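You operate a simulated robot arm through the tools that you are given. There is no shell and no other tool.

You run a simulated robot arm. Do the job below in one go: nothing can be reset, and whatever is moved stays where it is left.

Task
Bath the black-stained paddle with the blue coupling for its card's time.
Fine: paddle in the basket and lid shut before START; one run; switch off once the display is at 0. Set down upright: what you pick out.

Only the result counts: the job must be done as asked and must still hold three seconds after the hand-in. Knocking over, shifting, dropping, spilling or breaking anything else fails it. Lids that push on must go on centred and level and be pressed home; caps that screw on are set level and turned clockwise until they are tight.

Robot
A 6-joint arm with a two-finger parallel gripper, fixed in place. Base frame: the origin is at the foot of the arm, x ahead of it, y to its left, z up. Lengths are in cm, angles in rad, forces in N, time in s.
With the tool pointing down near the work surface it reaches from about 14 to 74 cm from the base axis. Its first joint turns from -2.897 to 2.897 rad. Payload 3.91 kg.
The TCP is the grasp point between the finger pads, 3 cm short of the fingertips. In the tool frame z runs along the fingers and y along their closing line. The gripper opens to 11 cm. The fingers are 2 cm wide and 1 cm thick; the gripper's body (4.8 by 11.2 cm) begins 5.5 cm behind the TCP.
Orientation is that of the tool frame in the base frame, as a unit quaternion [w, x, y, z]. With the fingers straight down and closing along the base's y, the tool's x points along the base's -x, its y along +y and its z along -z.

Tools
- The arm moves only by the tool servo_tool. Its argument "commands" is a list that holds one entry, the list of rows, each a list of 7 numbers: the shift along the base's x, y, z in cm, then the turn, a rotation vector about the base's x, y, z in rad, then the gripper command, from -1 (shut) to 1 (fully open), values between in proportion. In form: [[[tx, ty, tz, rx, ry, rz, claw], ...]]. A call has 1 to 20 rows; each row shifts and turns the commanded pose from where the row before left it. A row lasts 0.2 s, in which the tool goes at most 5 cm and 0.15 rad; a call with a longer step from one row to the next is refused whole, and so is a gripper value outside its range. Where a pose cannot be reached the arm comes as near as it can. A force on the tool above 40 N (or 10 N above the force at the start of the call, whichever is more), or a blocked arm, ends the call early, and 0.2 s more pass. Each finger travels about 4.5 cm/s and halts on what it meets, pressing with about 45 N; the grip force reading is that of the motor and also rises with nothing between the fingers. The clock runs only during rows and for 0.2 s after the last one: add rows that do not move to give the fingers time. The reply holds the time, the measured pose of the TCP, the force on the tool along the base axes, the opening and the grip force, in the units named above and with some noise, with the torque about the TCP (base axes, N m) and any sound that the robot's microphone picked up.
- Cameras (640 x 400 px; columns grow to the right, rows downward): "scene" is fixed at [39.95, 50, 164.47]; the picture's right is [-0.99, -0.17, 0.00], its down [-0.14, 0.84, -0.52] and it looks along [0.09, -0.51, -0.85] (base axes); focal length 244 px, centre (320, 200). "wrist" rides on the gripper at [7.1, 2.2, -10.7] in the tool frame; the picture's right is [-0.29, 0.96, 0.00], its down [-0.76, -0.23, -0.61] and it looks along [-0.58, -0.18, 0.79] (tool axes); focal length 243 px, centre (320, 200). There is no depth. A picture from a camera that has moved, and an enlarged one, comes with that camera's place and axes in the base frame and with its lens.
- grab_frame(camera): a new picture of that camera. It takes no simulated time.
- move_column(by): slides the trunk up (or, below 0, down) by that many cm; the arm rides with it, the base frame stays. It gives what a move gives, with no picture.
- enlarge(camera, box): a new picture of the part [left, top, right, bottom] of that camera's present view, enlarged. It takes no simulated time.
- finish_job(): hands the job in; it is judged then, once.

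Nothing tells you positions but the pictures and the camera data. Unless the task says otherwise, let go and move clear before handing in.

The tools are called after "Emit:" as a command line: name --argument value ..., lists and objects as JSON in quotes. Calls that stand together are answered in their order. servo_tool: Moves the arm, as the interface text tells. Its arguments: {"type":"object","properties":{"commands":{"type":"array","items":{"type":"array","items":{"type":"array","items":{"type":"number"}}}}},"required":["commands"]} The other tools are called the same way: move_column (by) slides the trunk up or down; grab_frame (camera) takes a picture; enlarge (camera, box) takes an enlarged picture of a part of a camera's view; finish_job () hands the job in.

At the start:

```text
t: 0.0
position: [29.82, 20.73, 134.74]
tool_rot: [0.0, 0.0, 1.0, -0.001]
wrist_force: [-0.5, -0.3, 0.2]
moment: [0.03, -0.02, 0.04]
grip_width: 11.0
grip_force: 0.1
trunk travel left (down, up): [-52.5, 6.5]
```

scene: 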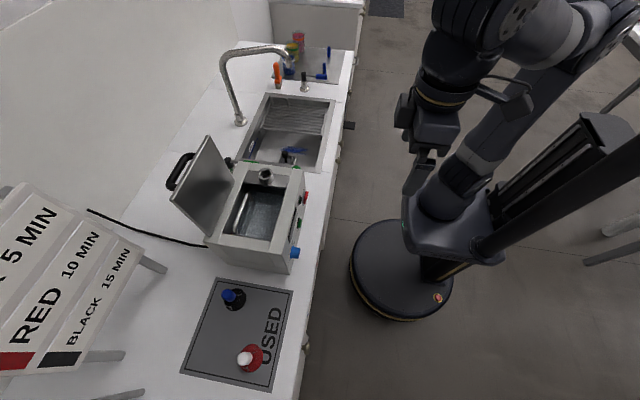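
wrist: 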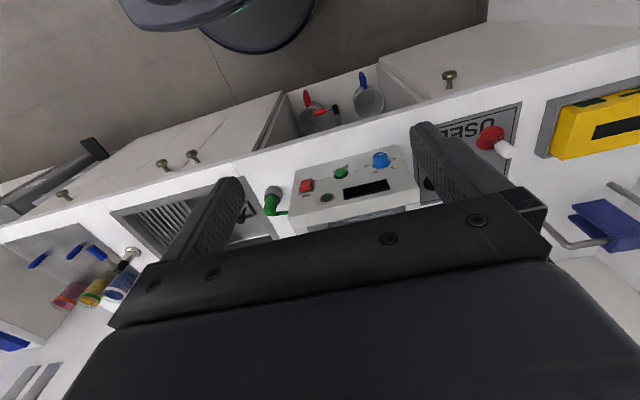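

I see a counter with an ultrasonic bath (lid open), a USED mat with two items, a card chart and a sink. I'll look closer at each part before moving.

Emit:
enlarge --camera "scene" --box '[160, 120, 340, 280]'

Emit:
enlarge --camera "scene" --box '[170, 260, 330, 400]'

Emit:
enlarge --camera "scene" --box '[0, 180, 170, 400]'

Emit:
enlarge --camera "scene" --box '[220, 20, 370, 180]'

Emit:
enlarge --camera "wrist" --box '[240, 60, 540, 240]'

```text
2.50 times, centred on (250, 200) of scene
camera zoom: at [39.95, 50.0, 164.47], right [-0.99, -0.17, 0.0], down [-0.14, 0.84, -0.52], along [0.09, -0.51, -0.85], focal length 609 px, centre (495, 200)
```

zoom: 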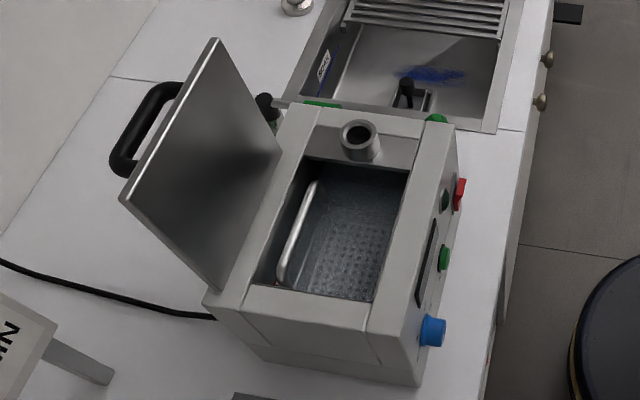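

```text
2.86 times, centred on (250, 330) of scene
camera zoom: at [39.95, 50.0, 164.47], right [-0.99, -0.17, 0.0], down [-0.14, 0.84, -0.52], along [0.09, -0.51, -0.85], focal length 696 px, centre (520, -171)
```

zoom: 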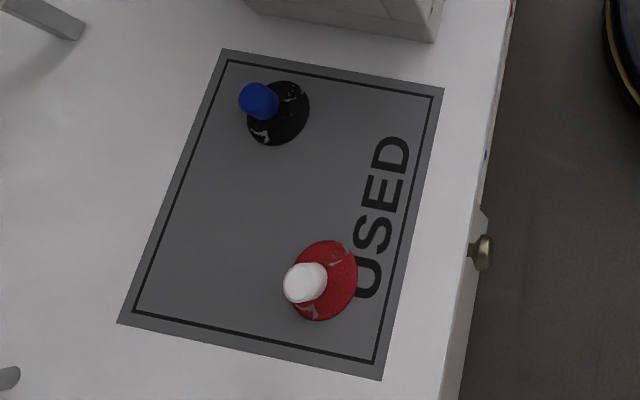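

```text
1.82 times, centred on (85, 290) of scene
camera zoom: at [39.95, 50.0, 164.47], right [-0.99, -0.17, 0.0], down [-0.14, 0.84, -0.52], along [0.09, -0.51, -0.85], focal length 443 px, centre (747, 36)
```

zoom: 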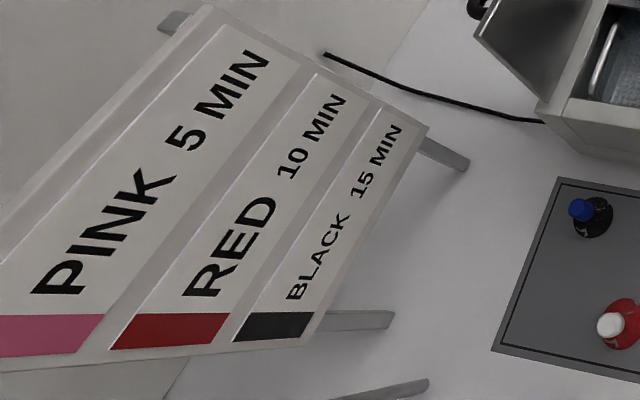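

```text
2.50 times, centred on (295, 100) of scene
camera zoom: at [39.95, 50.0, 164.47], right [-0.99, -0.17, 0.0], down [-0.14, 0.84, -0.52], along [0.09, -0.51, -0.85], focal length 609 px, centre (382, 450)
```

zoom: 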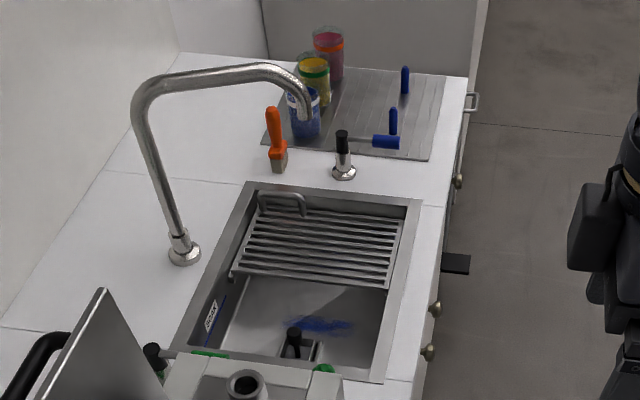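

```text
2.13 times, centred on (390, 150) of wrist
camera zoom: at [22.6, 22.89, 145.44], right [0.29, 0.96, 0.0], down [0.76, -0.23, 0.61], along [0.58, -0.18, -0.79], focal length 518 px, centre (171, 307)
```

zoom: 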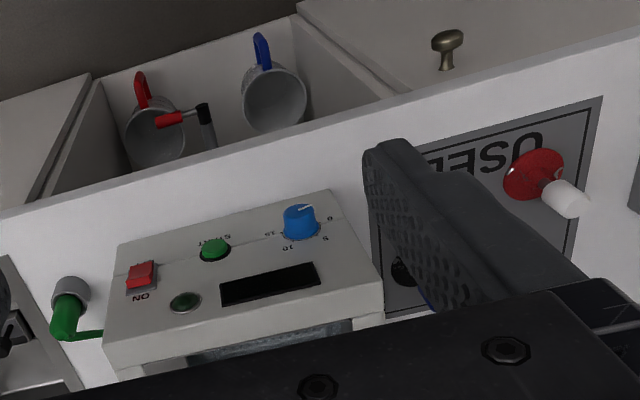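

The black/blue paddle stands on the USED mat near (66, 42) and the bath's front panel is at about x = 52. The card gives black 15 min. I'll shift the arm for a better wrist view of the panel, bath and mat.

Emit:
servo_tool --commands '[[[4, 0, 0, 0, 0, 0, 1], [4, 0, 0, 0, 0, 0, 1], [4, 0, 0, 0, 0, 0, 1], [4, 0, 0, 0, 0, 0, 1], [0, 0, 0, 0, 0, 0, 1]]]'

Emit:
grab_frame --camera "wrist"

Emit:
grab_frame --camera "scene"

```text
t: 1.2
position: [45.61, 20.54, 133.84]
tool_rot: [0.002, 0.0, 1.0, 0.001]
wrist_force: [0.3, 0.6, 0.9]
moment: [0.0, 0.03, 0.01]
grip_width: 11.0
grip_force: 0.0
out of reach, approached as far as the arm can: row 4
trunk travel left (down, up): [-52.5, 6.5]
```

```text
taken
camera wrist: at [38.2, 22.74, 144.62], right [0.29, 0.96, 0.0], down [0.76, -0.23, 0.61], along [0.59, -0.17, -0.79], focal length 243 px, centre (320, 200)
```

wrist: 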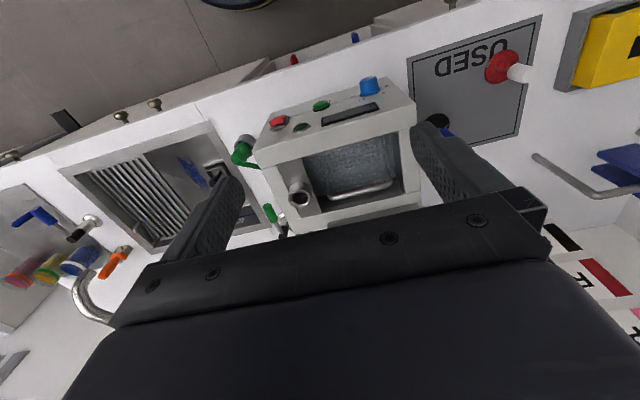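

```text
taken
```

scene: 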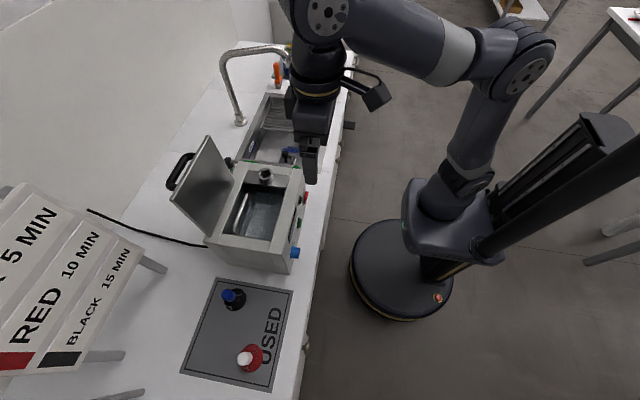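

Emit:
enlarge --camera "wrist" --box '[240, 70, 420, 220]'

Emit:
enlarge --camera "wrist" --box '[0, 140, 200, 320]'

Emit:
enlarge --camera "wrist" --box '[400, 0, 640, 160]'

```text
2.67 times, centred on (330, 145) of wrist
camera zoom: at [38.2, 22.74, 144.62], right [0.29, 0.96, 0.0], down [0.76, -0.23, 0.61], along [0.59, -0.17, -0.79], focal length 647 px, centre (293, 347)
```

zoom: 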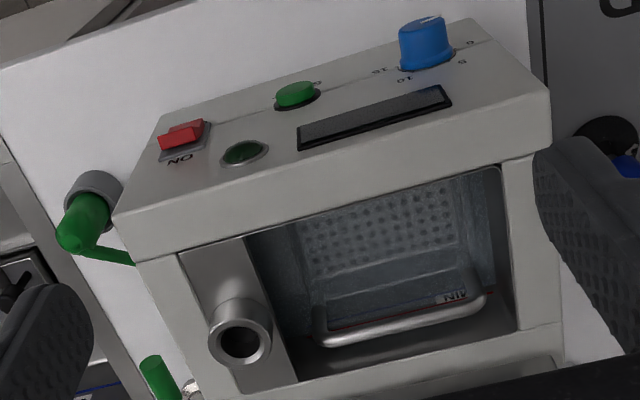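

```text
2.22 times, centred on (100, 230) of wrist
camera zoom: at [38.2, 22.74, 144.62], right [0.29, 0.96, 0.0], down [0.76, -0.23, 0.61], along [0.59, -0.17, -0.79], focal length 539 px, centre (809, 133)
```

zoom: 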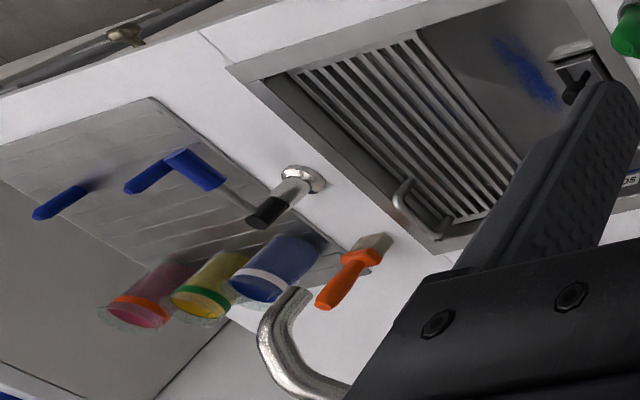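

```text
2.50 times, centred on (520, 80) of wrist
camera zoom: at [38.2, 22.74, 144.62], right [0.29, 0.96, 0.0], down [0.76, -0.23, 0.61], along [0.59, -0.17, -0.79], focal length 606 px, centre (-180, 500)
```

zoom: 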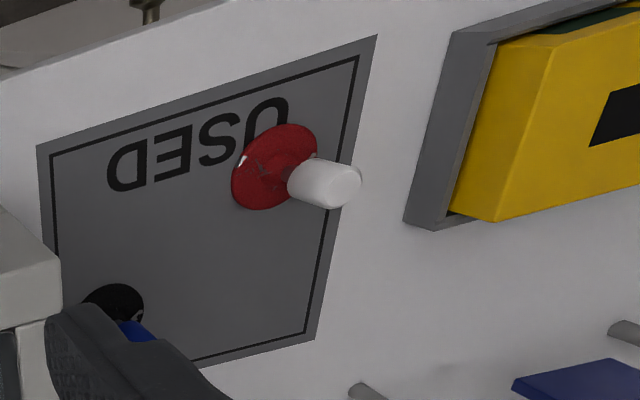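

Emit:
enlarge --camera "scene" --box '[210, 155, 314, 220]'

Emit:
enlarge --camera "scene" --box '[210, 210, 314, 275]'

Emit:
enlarge --camera "scene" --box '[150, 120, 254, 185]'

Emit:
enlarge --camera "scene" --box '[200, 275, 280, 325]'

```text
6.15 times, centred on (262, 188) of scene
camera zoom: at [39.95, 50.0, 164.47], right [-0.99, -0.17, 0.0], down [-0.14, 0.84, -0.52], along [0.09, -0.51, -0.85], focal length 1499 px, centre (677, 277)
```

zoom: 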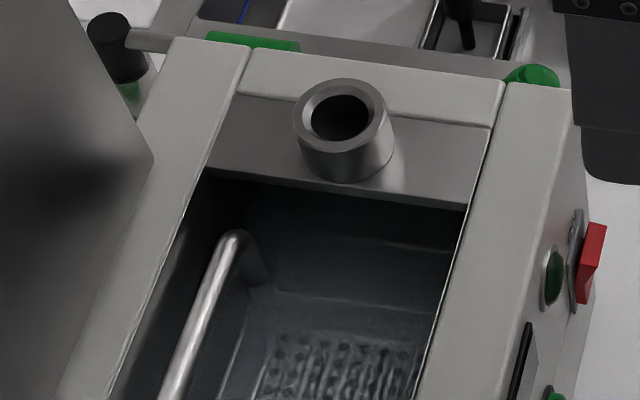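

```text
6.15 times, centred on (262, 242) of scene
camera zoom: at [39.95, 50.0, 164.47], right [-0.99, -0.17, 0.0], down [-0.14, 0.84, -0.52], along [0.09, -0.51, -0.85], focal length 1499 px, centre (677, -62)
```

zoom: 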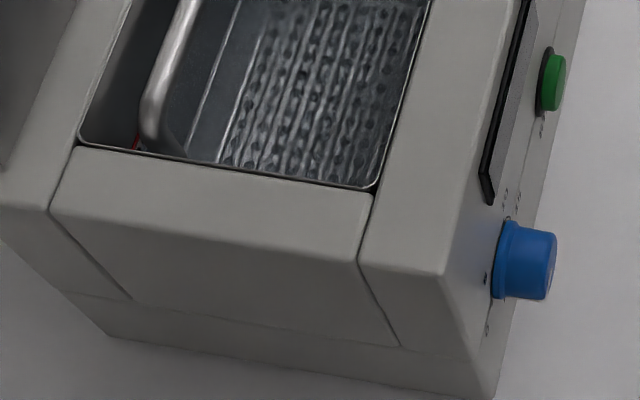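

```text
6.15 times, centred on (202, 152) of scene
camera zoom: at [39.95, 50.0, 164.47], right [-0.99, -0.17, 0.0], down [-0.14, 0.84, -0.52], along [0.09, -0.51, -0.85], focal length 1499 px, centre (1046, 492)
```

zoom: 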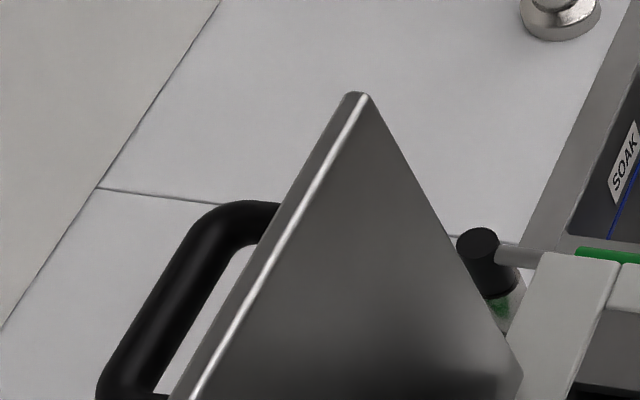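

```text
8.00 times, centred on (240, 300) of scene
camera zoom: at [39.95, 50.0, 164.47], right [-0.99, -0.17, 0.0], down [-0.14, 0.84, -0.52], along [0.09, -0.51, -0.85], focal length 1949 px, centre (960, -600)
```

zoom: 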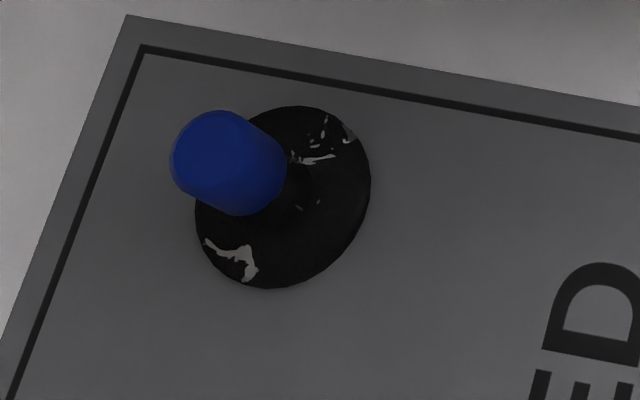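

The bath front is a vertical face at x ≈ 52, its top is at z ≈ 109, the opening covers x 56–68 and y 14–30, and the lid stands about vertical at x ≈ 71. Next I'll swing over toward the paddle, lower, and look.

Emit:
servo_tool --commands '[[[-1, 3, -3, 0, 0, 0.143, 1], [-0.5, 3, -3, 0, 0, 0.143, 1], [0, 3, -3, 0, 0, 0.143, 1], [0, 3, -3, 0, 0, 0.142, 1], [0, 0, 0, 0, 0, 0, 1]]]'

Emit:
grab_frame --camera "wrist"

Emit:
grab_frame --camera "scene"

```text
t: 2.4
position: [43.91, 32.77, 121.93]
tool_rot: [-0.001, -0.283, 0.959, 0.0]
wrist_force: [1.0, -0.1, 0.8]
moment: [-0.03, 0.01, 0.02]
grip_width: 11.01
grip_force: 0.1
trunk travel left (down, up): [-52.5, 6.5]
```

```text
taken
camera wrist: at [36.69, 30.7, 132.65], right [-0.28, 0.96, 0.0], down [0.76, 0.22, 0.61], along [0.58, 0.17, -0.79], focal length 243 px, centre (320, 200)
```

wrist: 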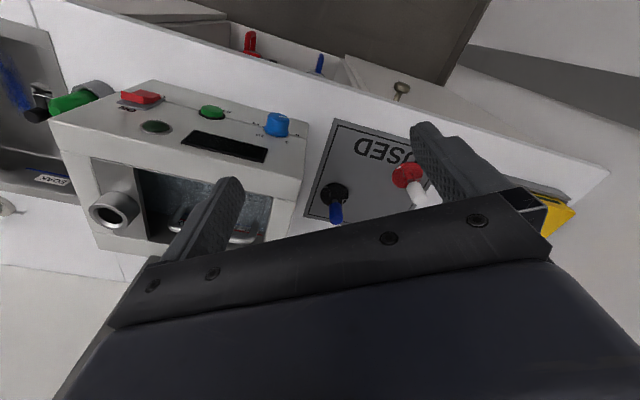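

```text
taken
```

scene: 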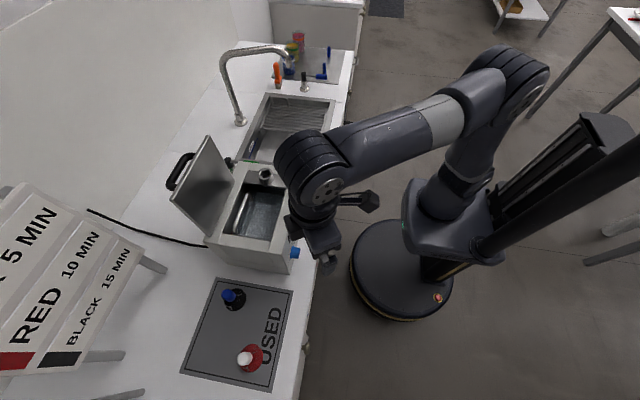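

Emit:
enlarge --camera "wrist" --box '[290, 120, 450, 220]'

Emit:
enlarge --camera "wrist" --box '[60, 80, 300, 240]'

```text
4.00 times, centred on (370, 170) of wrist
camera zoom: at [36.69, 30.7, 132.65], right [-0.28, 0.96, 0.0], down [0.76, 0.22, 0.61], along [0.58, 0.17, -0.79], focal length 970 px, centre (120, 320)
```

zoom: 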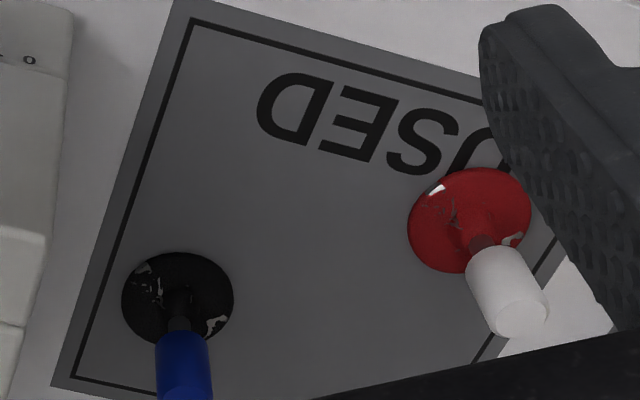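

```text
2.50 times, centred on (180, 160) of wrist
camera zoom: at [36.69, 30.7, 132.65], right [-0.28, 0.96, 0.0], down [0.76, 0.22, 0.61], along [0.58, 0.17, -0.79], focal length 606 px, centre (670, 300)
```

zoom: 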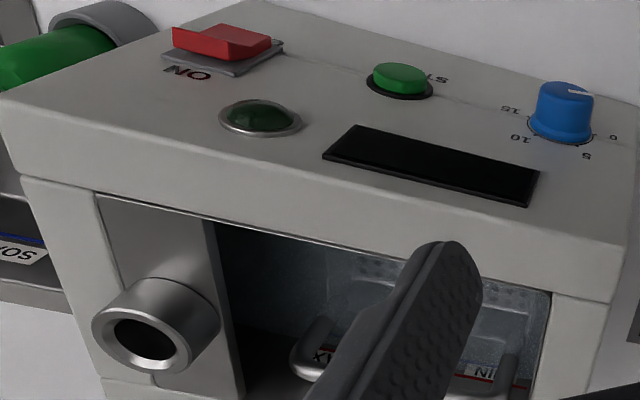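

The black paddle stands with its disc on the mat at about (65.8, 42.5), and its blue coupling runs from z ≈ 94 to 99. I'll go there with the tool tilted outward along +x (closing along y) and check the alignment.

Emit:
servo_tool --commands '[[[0, 3, -1, 0, 0, -0.143, 0.6], [0, 3, -1, 0, 0, -0.143, 0.6], [0, 3, -1, 0, 0, -0.143, 0.6], [0, 0.73, -1, 0, 0, -0.142, 0.6], [4, 0, -2, 0, -0.15, 0, 0.6], [4, 0, -2, 0, -0.15, 0, 0.6], [4, 0, -2, 0, -0.15, 0, 0.6], [2, 0, -1, 0, 0, 0, 0.6], [0, 0, 0, 0, 0, 0, 0.6]]]'

Emit:
grab_frame --camera "wrist"

Emit:
grab_frame --camera "scene"

```text
t: 4.4
position: [58.05, 42.14, 110.73]
tool_rot: [0.223, -0.001, 0.975, 0.0]
wrist_force: [-0.5, 0.0, -0.4]
moment: [0.01, -0.03, 0.0]
grip_width: 8.8
grip_force: 0.1
trunk travel left (down, up): [-52.5, 6.5]
```

```text
taken
camera wrist: at [46.79, 44.29, 117.3], right [0.26, 0.96, 0.13], down [0.42, -0.23, 0.88], along [0.87, -0.18, -0.46], focal length 243 px, centre (320, 200)
```

wrist: 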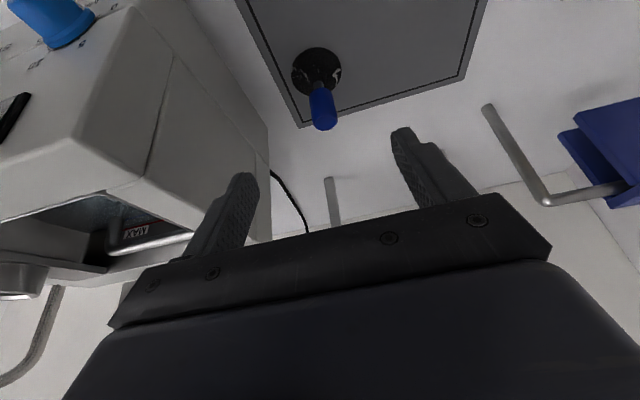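

```text
taken
```

scene: 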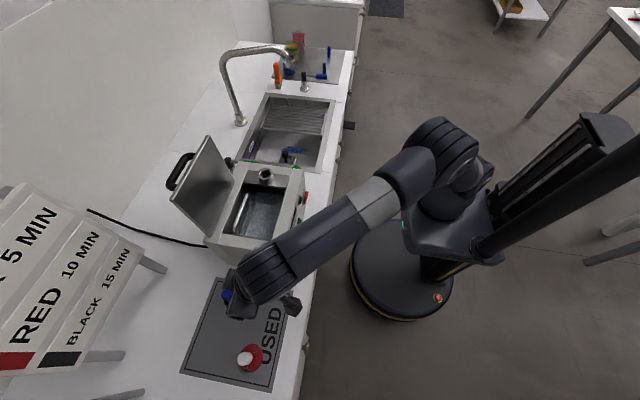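

Emit:
servo_tool --commands '[[[1.5, 0, -2.6, 0, 0, 0, 0.6], [1.5, 0, -2.6, 0, 0, 0, 0.6], [1.5, 0, -2.6, 0, 0, 0, 0.6], [1.5, 0, -2.6, 0, 0, 0, 0.6], [0, 0, 0, 0, 0, 0, 0.6]]]'

Emit:
grab_frame --camera "wrist"

Emit:
enlarge --camera "scene" --box '[180, 220, 320, 340]'

```text
t: 5.6
position: [64.25, 42.24, 100.65]
tool_rot: [0.223, -0.002, 0.975, 0.0]
wrist_force: [0.6, -0.2, 0.7]
moment: [-0.01, -0.02, 0.0]
grip_width: 8.79
grip_force: 0.1
trunk travel left (down, up): [-52.5, 6.5]
```

```text
taken
camera wrist: at [52.99, 44.47, 107.25], right [0.26, 0.96, 0.13], down [0.42, -0.23, 0.88], along [0.87, -0.18, -0.46], focal length 243 px, centre (320, 200)
```

wrist: 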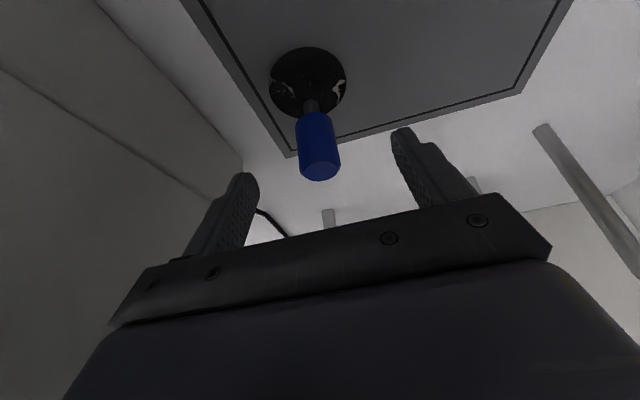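

```text
3.33 times, centred on (250, 280) of scene
camera zoom: at [39.95, 50.0, 164.47], right [-0.99, -0.17, 0.0], down [-0.14, 0.84, -0.52], along [0.09, -0.51, -0.85], focal length 812 px, centre (553, -67)
```

zoom: 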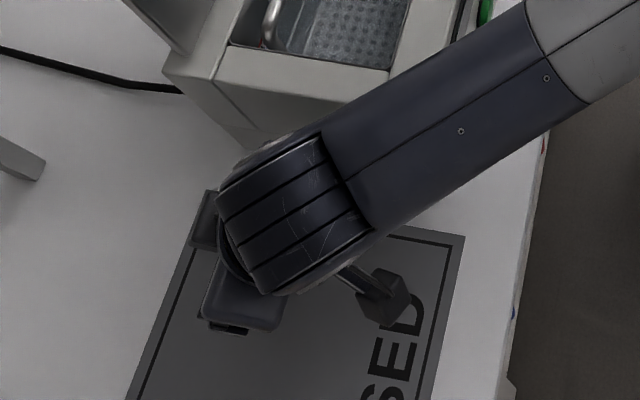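

Emit:
servo_tool --commands '[[[0.6, 0, -2.0, 0, 0, 0, 0.6], [0.6, 0, -2.0, 0, 0, 0, 0.6], [0, 0, 0, 0, 0, 0, 0.6]]]'

Emit:
grab_frame --camera "wrist"

```text
t: 6.4
position: [65.27, 42.28, 96.42]
tool_rot: [0.223, -0.001, 0.975, 0.001]
wrist_force: [-0.1, -0.2, -0.7]
moment: [0.0, 0.01, 0.0]
grip_width: 8.79
grip_force: 0.1
trunk travel left (down, up): [-52.5, 6.5]
```

```text
taken
camera wrist: at [54.19, 44.48, 103.06], right [0.26, 0.96, 0.13], down [0.42, -0.23, 0.88], along [0.87, -0.18, -0.46], focal length 243 px, centre (320, 200)
```

wrist: 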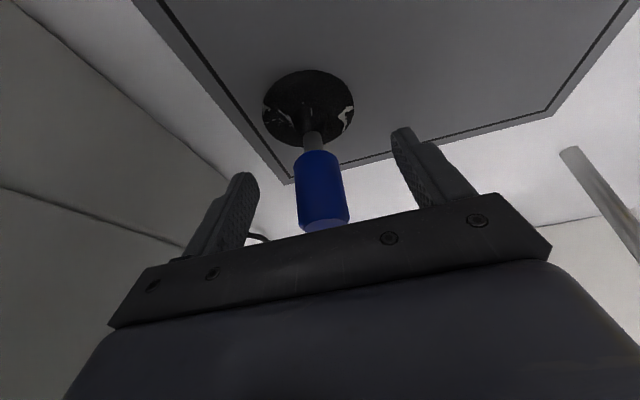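

Emit:
servo_tool --commands '[[[0, 0, 0, 0, 0, 0, -0.2], [0, 0, 0, 0, 0, 0, -0.6], [0, 0, 0, 0, 0, 0, -1], [0, 0, 0, 0, 0, 0, -1], [0, 0, 0, 0, 0, 0, -1], [0, 0, 0, 0, 0, 0, -1]]]'

Emit:
grab_frame --camera "wrist"

```text
t: 7.8
position: [65.38, 42.28, 96.48]
tool_rot: [0.223, 0.0, 0.975, -0.001]
wrist_force: [0.5, 0.4, 0.2]
moment: [-0.01, -0.01, -0.02]
grip_width: 2.58
grip_force: 45.1
trunk travel left (down, up): [-52.5, 6.5]
```

```text
taken
camera wrist: at [54.17, 44.48, 103.05], right [0.26, 0.96, 0.13], down [0.42, -0.23, 0.88], along [0.87, -0.18, -0.46], focal length 243 px, centre (320, 200)
```

wrist: 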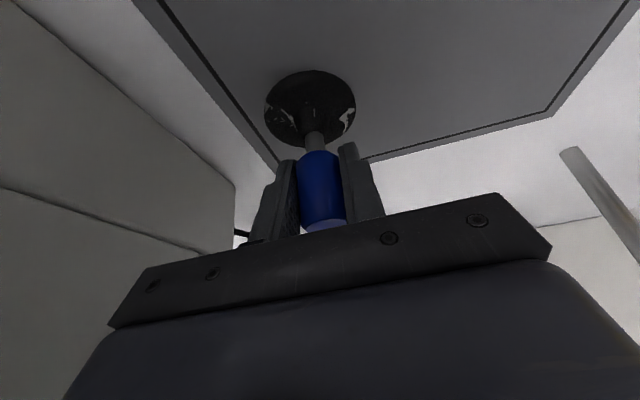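

Emit:
move_column --by 6.4

Emit:
grab_frame --camera "wrist"

```text
t: 8.8
position: [65.4, 42.3, 102.84]
tool_rot: [0.224, -0.001, 0.975, 0.0]
wrist_force: [-0.8, 0.1, -2.3]
moment: [-0.04, 0.01, 0.0]
grip_width: 2.62
grip_force: 44.6
trunk travel left (down, up): [-58.9, 0.1]
```

```text
taken
camera wrist: at [54.19, 44.5, 109.46], right [0.26, 0.96, 0.13], down [0.42, -0.23, 0.88], along [0.87, -0.18, -0.46], focal length 243 px, centre (320, 200)
```

wrist: 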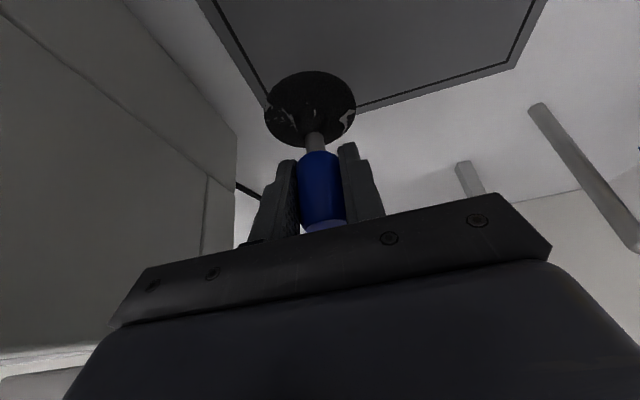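

Emit:
servo_tool --commands '[[[-0.9, 0, 3.7, 0, 0, 0, -1], [-0.9, 0, 3.7, 0, 0, 0, -1], [-0.9, 0, 3.7, 0, 0, 0, -1], [-0.9, 0, 3.7, 0, 0, 0, -1], [-0.8, 0, 3.7, 0, 0, 0, -1], [0, 0, 0, 0, 0, 0, -1]]]'

Emit:
grab_frame --camera "scene"

```text
t: 10.2
position: [60.97, 42.05, 121.24]
tool_rot: [0.222, -0.001, 0.975, 0.001]
wrist_force: [0.1, 0.0, -1.3]
moment: [-0.02, 0.0, 0.0]
grip_width: 2.54
grip_force: 45.1
trunk travel left (down, up): [-58.9, 0.1]
```

```text
taken
```

scene: 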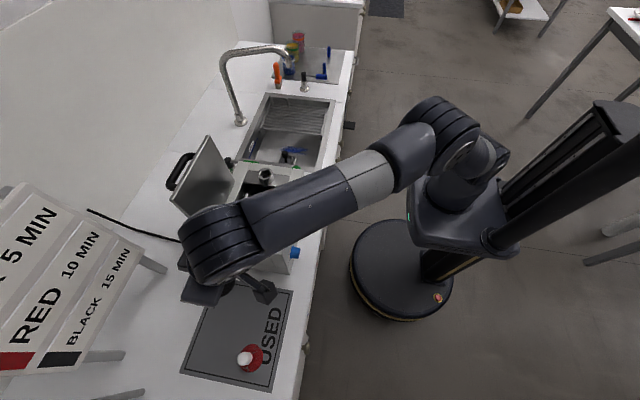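

Emit:
servo_tool --commands '[[[0, -4, 0, 0, 0, 0, -1], [0, -4, 0, 0, 0, 0, -1], [0, -4, 0, 0, 0, 0, -1], [0, -4, 0, 0, 0, 0, -1], [0, -4, 0, 0, 0, 0, -1], [0, 0, 0, 0, 0, 0, -1]]]'

Emit:
grab_frame --camera "wrist"

Emit:
grab_frame --camera "scene"

```text
t: 11.6
position: [61.06, 22.51, 121.16]
tool_rot: [0.223, -0.001, 0.975, 0.001]
wrist_force: [-0.4, -0.1, -1.6]
moment: [0.02, 0.0, 0.0]
grip_width: 2.57
grip_force: 44.7
trunk travel left (down, up): [-58.9, 0.1]
```

```text
taken
camera wrist: at [49.83, 24.66, 127.75], right [0.26, 0.96, 0.13], down [0.42, -0.23, 0.88], along [0.87, -0.18, -0.46], focal length 243 px, centre (320, 200)
```

wrist: 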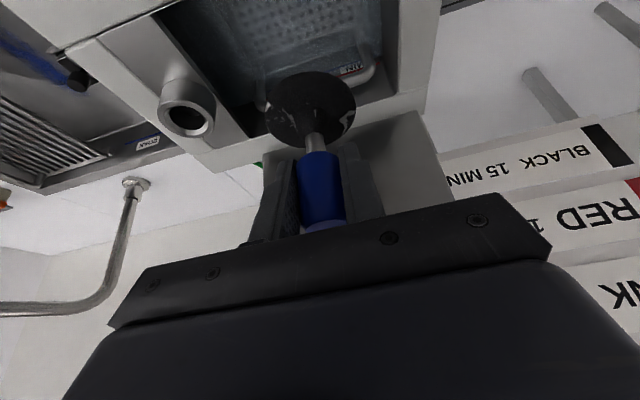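

```text
taken
```

scene: 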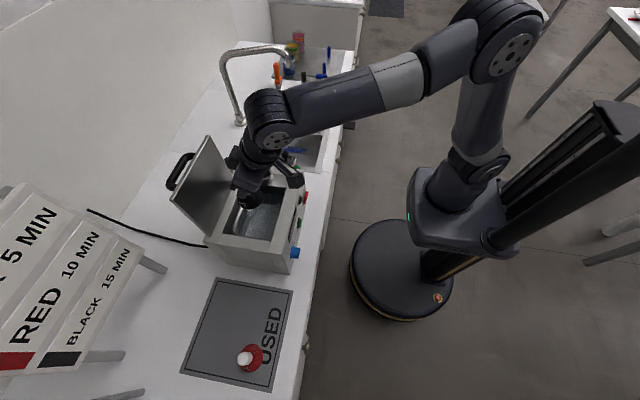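

Emit:
enlarge --camera "wrist" --box '[140, 0, 440, 180]'

Emit:
enlarge --camera "scene" --box '[190, 140, 310, 280]'

```text
2.13 times, centred on (290, 90) of wrist
camera zoom: at [49.83, 24.66, 127.75], right [0.26, 0.96, 0.13], down [0.42, -0.23, 0.88], along [0.87, -0.18, -0.46], focal length 518 px, centre (384, 435)
```

zoom: 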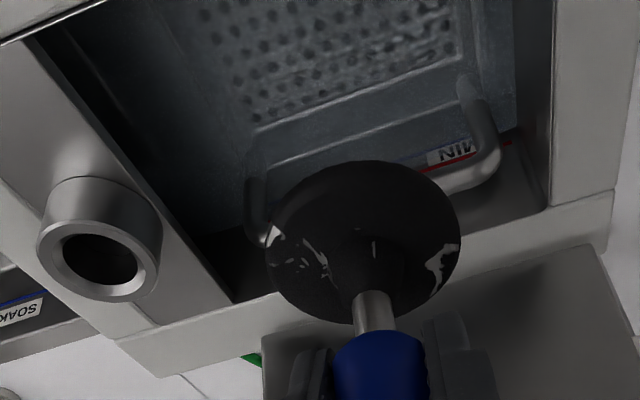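

```text
2.86 times, centred on (250, 210) of scene
camera zoom: at [39.95, 50.0, 164.47], right [-0.99, -0.17, 0.0], down [-0.14, 0.84, -0.52], along [0.09, -0.51, -0.85], focal length 696 px, centre (520, 171)
```

zoom: 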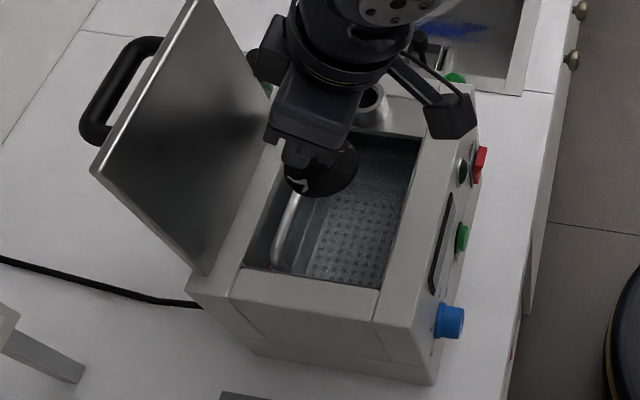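

The basket floor is deep (z ≈ 93), and with the tilted grip the hand would strike the front rim. I'll take the paddle back to the mat, set it upright nearer at about (56, 43), and regrip the coupling's top with a vertical tool.

Emit:
servo_tool --commands '[[[0, 4, 0, 0, 0, 0, -1], [0, 4, 0, 0, 0, 0, -1], [0, 4, 0, 0, 0, 0, -1], [0, 4, 0, 0, 0, 0, -1], [0, 4.4, 0, 0, 0, 0, -1], [-1, 0, -3.5, 0, 0, 0, -1], [-1, 0, -3.5, 0, 0, 0, -1], [-1, 0, -3.5, 0, 0, 0, -1], [-1, 0, -3.5, 0, 0, 0, -1], [-1, 0, -3.5, 0, 0, 0, -1], [0, 0, 0, 0, 0, 0, -1]]]'

Emit:
grab_frame --camera "wrist"

Emit:
enlarge --camera "scene" --box '[180, 220, 320, 390]'

```text
t: 14.0
position: [55.9, 42.63, 103.93]
tool_rot: [0.223, 0.0, 0.975, 0.0]
wrist_force: [0.2, -1.2, -1.0]
moment: [-0.01, 0.03, 0.04]
grip_width: 2.57
grip_force: 44.6
trunk travel left (down, up): [-58.9, 0.1]
```

```text
taken
camera wrist: at [44.74, 44.77, 110.44], right [0.26, 0.96, 0.13], down [0.42, -0.23, 0.88], along [0.87, -0.18, -0.46], focal length 243 px, centre (320, 200)
```

wrist: 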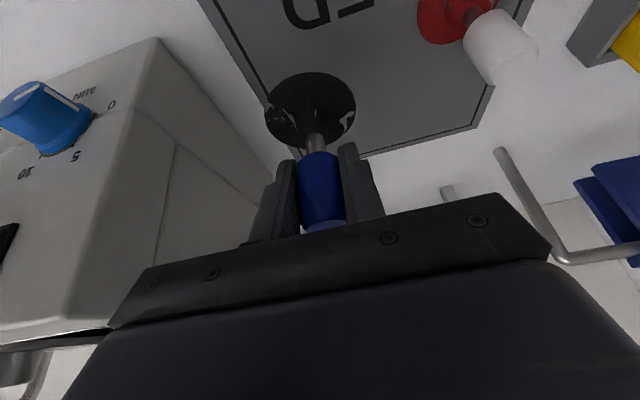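

```text
2.35 times, centred on (250, 305) of scene
camera zoom: at [39.95, 50.0, 164.47], right [-0.99, -0.17, 0.0], down [-0.14, 0.84, -0.52], along [0.09, -0.51, -0.85], focal length 573 px, centre (485, -47)
```

zoom: 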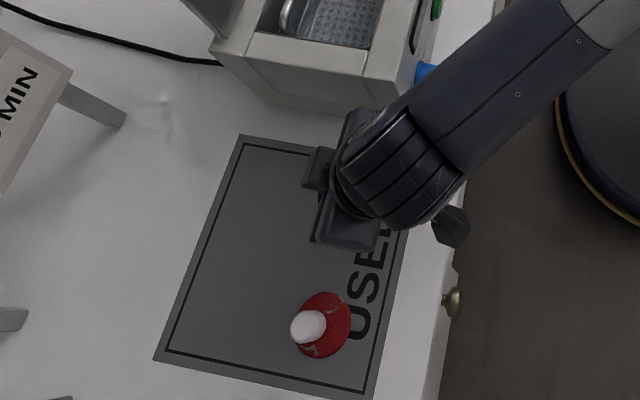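

Emit:
servo_tool --commands '[[[0, 0, -2.4, 0, 0, 0, -1], [0, 0, -2.4, 0, 0, 0, -1], [0, 0, -1.6, 0, 0, 0, -1], [0, 0, -0.5, 0, 0, 0, -1], [0, 0, 0, 0, 0, 0, -1]]]'

Emit:
servo_tool --commands '[[[0, 0, -0.2, 0, 0, 0, -1], [0, 0, 0, 0, 0, 0, -1]]]'

Emit:
servo_tool --commands '[[[0, 0, -0.2, 0, 0, 0, -1], [0, 0, 0, 0, 0, 0, -1]]]'

```text
t: 15.2
position: [56.2, 42.7, 97.11]
tool_rot: [0.224, -0.001, 0.975, 0.0]
wrist_force: [0.6, -0.3, -1.4]
moment: [0.0, 0.01, -0.02]
grip_width: 2.57
grip_force: 45.2
trunk travel left (down, up): [-58.9, 0.1]
```

```text
t: 15.8
position: [56.06, 42.65, 96.81]
tool_rot: [0.223, -0.001, 0.975, 0.0]
wrist_force: [-0.1, 0.2, -1.3]
moment: [-0.02, 0.0, -0.01]
grip_width: 2.55
grip_force: 44.8
trunk travel left (down, up): [-58.9, 0.1]
```

```text
t: 16.4
position: [55.99, 42.7, 96.6]
tool_rot: [0.224, -0.001, 0.975, 0.001]
wrist_force: [-0.8, 0.6, -1.7]
moment: [-0.03, 0.03, 0.0]
grip_width: 2.55
grip_force: 45.4
trunk travel left (down, up): [-58.9, 0.1]
```

Emit:
servo_tool --commands '[[[0, 0, -0.15, 0, 0, 0, -1], [0, 0, 0, 0, 0, 0, -1]]]'

Emit:
servo_tool --commands '[[[0, 0, -0.15, 0, 0, 0, -1], [0, 0, 0, 0, 0, 0, -1]]]'

```text
t: 17.0
position: [56.0, 42.77, 96.38]
tool_rot: [0.224, -0.001, 0.975, 0.0]
wrist_force: [0.3, 0.5, -1.8]
moment: [-0.02, 0.0, 0.04]
grip_width: 2.59
grip_force: 44.6
trunk travel left (down, up): [-58.9, 0.1]
```

```text
t: 17.6
position: [55.99, 42.77, 96.41]
tool_rot: [0.224, 0.0, 0.975, 0.001]
wrist_force: [-0.8, -0.7, 6.4]
moment: [-0.01, 0.22, 0.0]
grip_width: 2.58
grip_force: 44.6
trunk travel left (down, up): [-58.9, 0.1]
```

It touches the mat. I release gently and back off along the tool axis.

Emit:
servo_tool --commands '[[[0, 0, 0.05, 0, 0, 0, -0.45], [0, 0, 0, 0, 0, 0, -0.3], [0, 0, 0, 0, 0, 0, -0.1], [0, 0, 0, 0, 0, 0, 0], [0, 0, 0, 0, 0, 0, 0], [-0.9, 0, 1.8, 0, 0, 0, 0], [-0.9, 0, 1.8, 0, 0, 0, 0], [-1, 0, 2, 0, 0, 0, 0], [-1, 0, 2, 0, 0, 0, 0], [0, 0, 2, 0, 0, 0, 0], [0, 0, 0, 0, 0, 0, 0]]]'

Emit:
grab_frame --camera "wrist"

```text
t: 20.0
position: [52.39, 42.8, 106.08]
tool_rot: [0.223, -0.001, 0.975, 0.001]
wrist_force: [-1.1, -0.2, -0.1]
moment: [-0.02, -0.01, 0.0]
grip_width: 5.53
grip_force: 0.0
trunk travel left (down, up): [-58.9, 0.1]
```

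```text
taken
camera wrist: at [41.14, 44.93, 112.61], right [0.26, 0.96, 0.13], down [0.42, -0.23, 0.88], along [0.87, -0.18, -0.46], focal length 243 px, centre (320, 200)
```

wrist: 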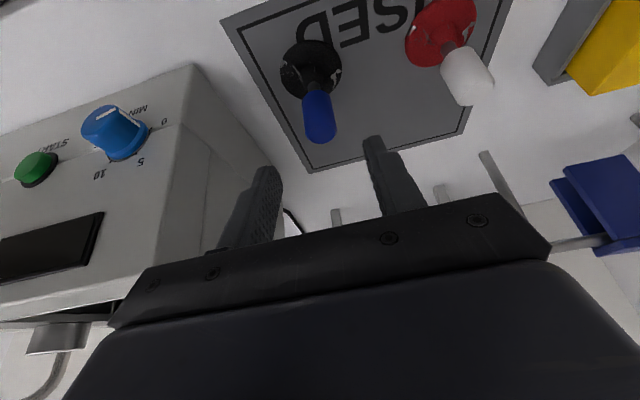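

Emit:
servo_tool --commands '[[[1.2, 0, 1, 0, 0.15, 0, 0], [1.2, 0, 1, 0, 0.15, 0, 0], [1.2, 0, 1, 0, 0.15, 0, 0], [0, 0, 0, 0, 0, 0, 0]]]'

Emit:
grab_frame --camera "wrist"

Emit:
enlarge --camera "wrist" --box '[220, 60, 420, 185]'

```text
t: 21.0
position: [55.89, 42.73, 109.07]
tool_rot: [-0.001, 0.0, 1.0, 0.0]
wrist_force: [0.8, 0.5, -0.3]
moment: [0.01, -0.02, 0.0]
grip_width: 5.49
grip_force: 0.1
trunk travel left (down, up): [-58.9, 0.1]
```

```text
taken
camera wrist: at [48.68, 44.9, 119.8], right [0.29, 0.96, 0.0], down [0.76, -0.23, 0.61], along [0.58, -0.18, -0.8], focal length 243 px, centre (320, 200)
```

wrist: 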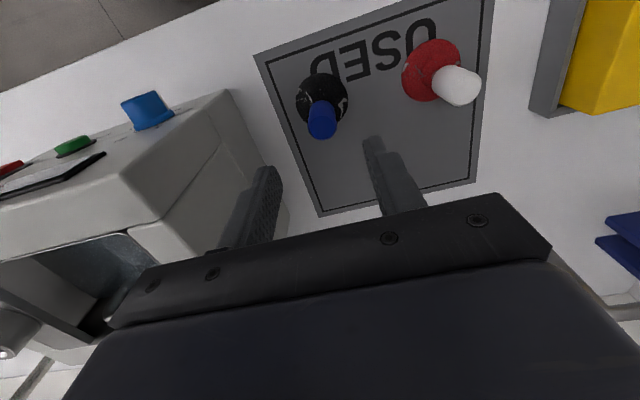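

```text
3.20 times, centred on (320, 122) of wrist
camera zoom: at [48.68, 44.9, 119.8], right [0.29, 0.96, 0.0], down [0.76, -0.23, 0.61], along [0.58, -0.18, -0.8], focal length 776 px, centre (320, 448)
```

zoom: 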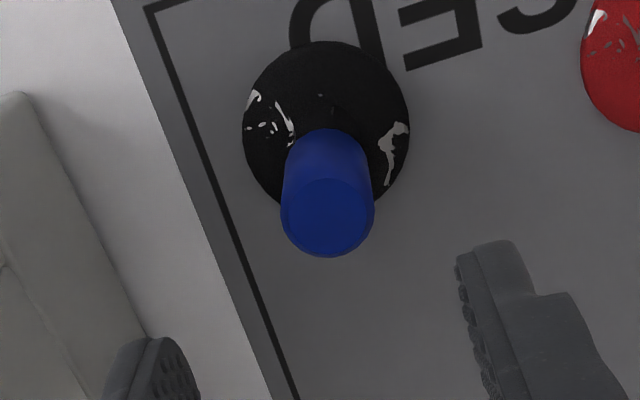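

Emit:
servo_tool --commands '[[[0.3, 0, -2.5, 0, 0, 0, 0], [0, 0, -2.5, 0, 0, 0, 0], [0, 0, -2.5, 0, 0, 0, 0], [0, 0, -2.2, 0, 0, 0, 0], [0, 0, 0, 0, 0, 0, 0]]]'

Emit:
grab_frame --camera "wrist"

```text
t: 22.2
position: [56.13, 42.61, 99.15]
tool_rot: [0.0, -0.001, 1.0, 0.0]
wrist_force: [0.0, 0.2, 0.0]
moment: [-0.02, -0.01, 0.0]
grip_width: 5.5
grip_force: 0.0
trunk travel left (down, up): [-58.9, 0.1]
```

```text
taken
camera wrist: at [48.82, 44.87, 109.92], right [0.29, 0.96, 0.0], down [0.76, -0.23, 0.61], along [0.58, -0.18, -0.79], focal length 243 px, centre (320, 200)
```

wrist: 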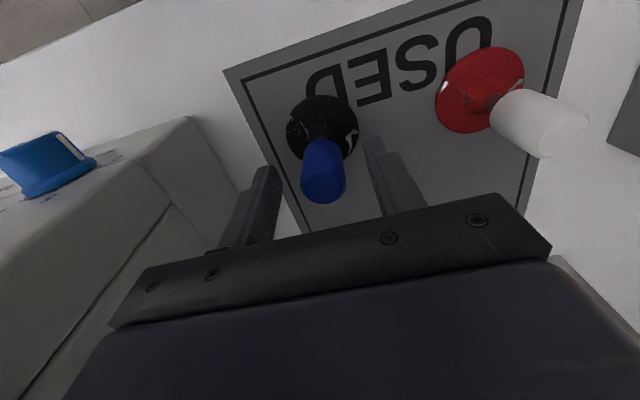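

Emit:
servo_tool --commands '[[[0, 0.1, 0.5, 0, 0, 0, 0], [0, 0, 0, 0, 0, 0, -0.4], [0, 0, 0, 0, 0, 0, -0.6], [0, 0, 0, 0, 0, 0, -1], [0, 0, 0, 0, 0, 0, -1], [0, 0, 0, 0, 0, 0, -1]]]'

Emit:
grab_frame --camera "wrist"

```text
t: 23.6
position: [56.11, 42.84, 99.77]
tool_rot: [0.0, -0.002, 1.0, 0.0]
wrist_force: [-0.4, -0.4, 0.1]
moment: [0.0, -0.01, 0.0]
grip_width: 2.52
grip_force: 45.7
trunk travel left (down, up): [-58.9, 0.1]
```

```text
taken
camera wrist: at [48.81, 44.99, 110.44], right [0.29, 0.96, 0.0], down [0.76, -0.23, 0.61], along [0.58, -0.18, -0.79], focal length 243 px, centre (320, 200)
```

wrist: 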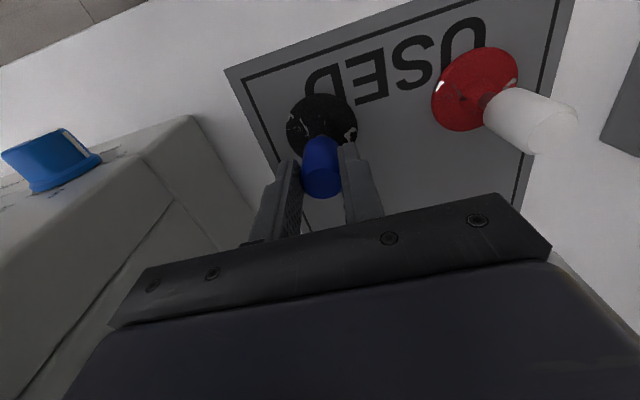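

Emit:
servo_tool --commands '[[[0, 0, 2, 0, 0, 0, -1], [-0.6, -0.5, 3.5, 0, 0, 0, -1], [-0.6, -0.5, 3.5, 0, 0, 0, -1], [-0.6, -0.5, 3.5, 0, 0, 0, -1], [-0.6, -0.5, 3.5, 0, 0, 0, -1], [-0.6, -0.5, 3.5, 0, 0, 0, -1], [-0.6, -0.5, 3.5, 0, 0, 0, -1], [0, 0, 0, 0, 0, 0, -1]]]'

Emit:
grab_frame --camera "wrist"

```text
t: 25.4
position: [52.44, 39.53, 122.8]
tool_rot: [0.0, -0.001, 1.0, 0.001]
wrist_force: [0.6, 0.7, -1.4]
moment: [0.01, -0.04, 0.02]
grip_width: 2.52
grip_force: 45.1
trunk travel left (down, up): [-58.9, 0.1]
```

```text
taken
camera wrist: at [45.26, 41.76, 133.44], right [0.29, 0.96, 0.0], down [0.76, -0.23, 0.61], along [0.58, -0.18, -0.79], focal length 243 px, centre (320, 200)
```

wrist: 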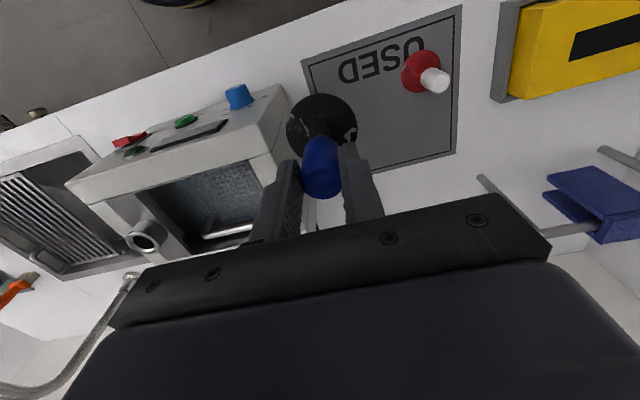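

Emit:
servo_tool --commands '[[[1, -3.5, 0, 0, 0, 0, -1], [1.5, -3.5, 0, 0, 0, 0, -1], [2, -3.5, 0, 0, 0, 0, -1], [2.2, -3.5, 0, 0, 0, 0, -1], [2.2, -3.3, 0, 0, 0, 0, -1], [0, 0, 0, 0, 0, 0, -1]]]'

Emit:
grab_frame --camera "wrist"

Emit:
enlarge --camera "scene" --box '[190, 140, 310, 280]'

```text
t: 26.8
position: [61.37, 22.31, 122.72]
tool_rot: [0.001, -0.001, 1.0, 0.001]
wrist_force: [-0.8, -0.3, -0.9]
moment: [-0.02, 0.0, 0.0]
grip_width: 2.54
grip_force: 45.0
trunk travel left (down, up): [-58.9, 0.1]
```

```text
taken
camera wrist: at [54.19, 24.61, 133.37], right [0.29, 0.96, 0.0], down [0.76, -0.23, 0.61], along [0.58, -0.18, -0.79], focal length 243 px, centre (320, 200)
```

wrist: 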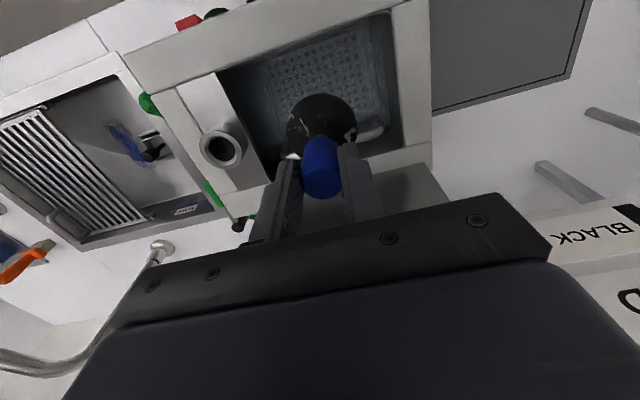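

```text
2.86 times, centred on (250, 210) of scene
camera zoom: at [39.95, 50.0, 164.47], right [-0.99, -0.17, 0.0], down [-0.14, 0.84, -0.52], along [0.09, -0.51, -0.85], focal length 696 px, centre (520, 171)
```

zoom: 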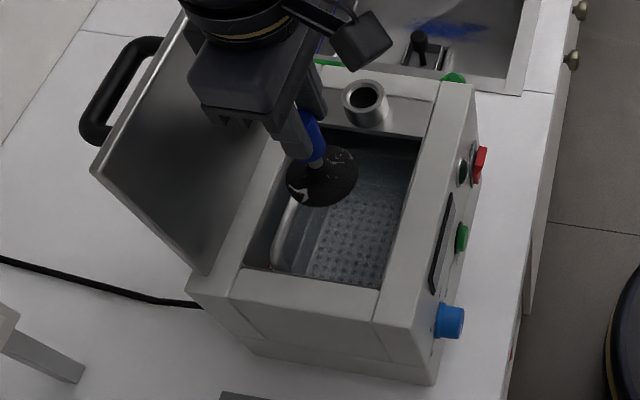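

Emit:
enlarge --camera "wrist" --box '[180, 0, 460, 175]'

```text
2.29 times, centred on (320, 88) of wrist
camera zoom: at [54.19, 24.61, 133.37], right [0.29, 0.96, 0.0], down [0.76, -0.23, 0.61], along [0.58, -0.18, -0.79], focal length 555 px, centre (320, 457)
```

zoom: 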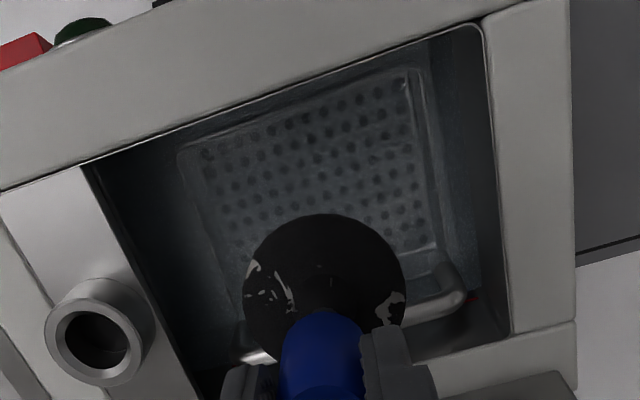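

Emit:
servo_tool --commands '[[[0, -0.2, -3, 0, 0, 0, -1], [0, 0, -3, 0, 0, 0, -1], [0, 0, -3, 0, 0, 0, -1], [0, 0, -2.5, 0, 0, 0, -1], [0, 0, -2.5, 0, 0, 0, -1], [0, 0, -1, 0, 0, 0, -1], [0, 0, 0, 0, 0, 0, -1]]]'

Emit:
grab_frame --camera "wrist"

Emit:
enlarge --camera "scene" --box '[190, 140, 310, 280]'

```text
t: 28.4
position: [61.41, 22.3, 107.9]
tool_rot: [-0.001, -0.001, 1.0, 0.0]
wrist_force: [0.4, 0.4, -0.6]
moment: [0.01, 0.0, -0.01]
grip_width: 2.53
grip_force: 45.3
trunk travel left (down, up): [-58.9, 0.1]
```

```text
taken
camera wrist: at [54.14, 24.43, 118.5], right [0.29, 0.96, 0.0], down [0.76, -0.23, 0.61], along [0.58, -0.18, -0.79], focal length 243 px, centre (320, 200)
```

wrist: 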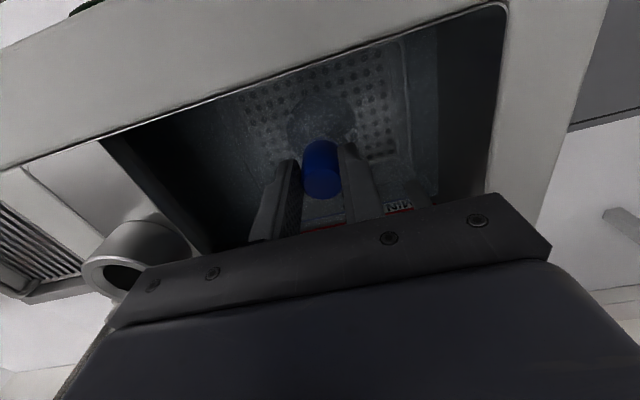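

```text
2.86 times, centred on (250, 210) of scene
camera zoom: at [39.95, 50.0, 164.47], right [-0.99, -0.17, 0.0], down [-0.14, 0.84, -0.52], along [0.09, -0.51, -0.85], focal length 696 px, centre (520, 171)
```

zoom: 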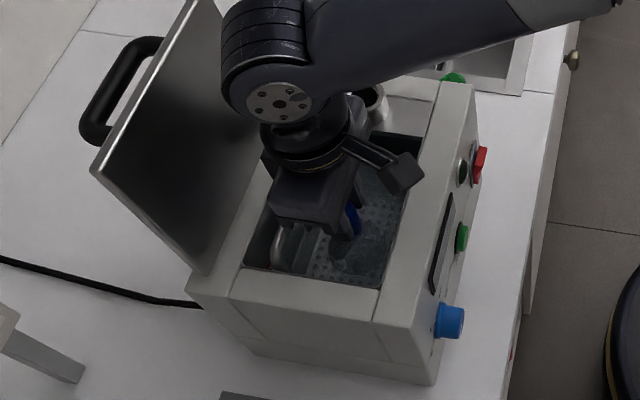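

Emit:
servo_tool --commands '[[[0, 0, -0.4, 0, 0, 0, -1], [0, 0, -0.4, 0, 0, 0, -1], [0, 0, -0.4, 0, 0, 0, -1], [0, 0, -0.4, 0, 0, 0, -1], [0, 0, -0.4, 0, 0, 0, -1]]]'

Emit:
servo_tool --commands '[[[0, 0, -0.3, 0, 0, 0, -1], [0, 0, -0.3, 0, 0, 0, -1]]]'

Emit:
grab_frame --camera "wrist"

```text
t: 29.4
position: [61.45, 22.38, 106.93]
tool_rot: [0.007, 0.0, 1.0, 0.002]
wrist_force: [-0.6, -1.6, 14.8]
moment: [-0.2, 0.34, 0.01]
grip_width: 2.51
grip_force: 45.4
trunk travel left (down, up): [-58.9, 0.1]
stopped in row 5: the force on the tool passed its limit at 43 N (the readings are from after the stop); the commanded pose is now the measured one
```

```text
t: 30.0
position: [61.83, 22.44, 106.97]
tool_rot: [0.011, 0.0, 1.0, 0.004]
wrist_force: [-2.5, -0.5, 14.9]
moment: [-0.18, 0.45, 0.01]
grip_width: 2.53
grip_force: 44.7
trunk travel left (down, up): [-58.9, 0.1]
stopped in row 2: the force on the tool passed its limit at 43 N (the readings are from after the stop); the commanded pose is now the measured one
```

```text
taken
camera wrist: at [54.25, 24.49, 117.49], right [0.29, 0.96, 0.01], down [0.75, -0.23, 0.62], along [0.6, -0.17, -0.78], focal length 243 px, centre (320, 200)
```

wrist: 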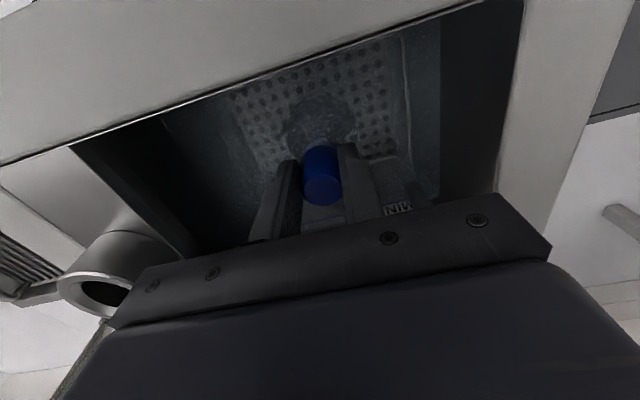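

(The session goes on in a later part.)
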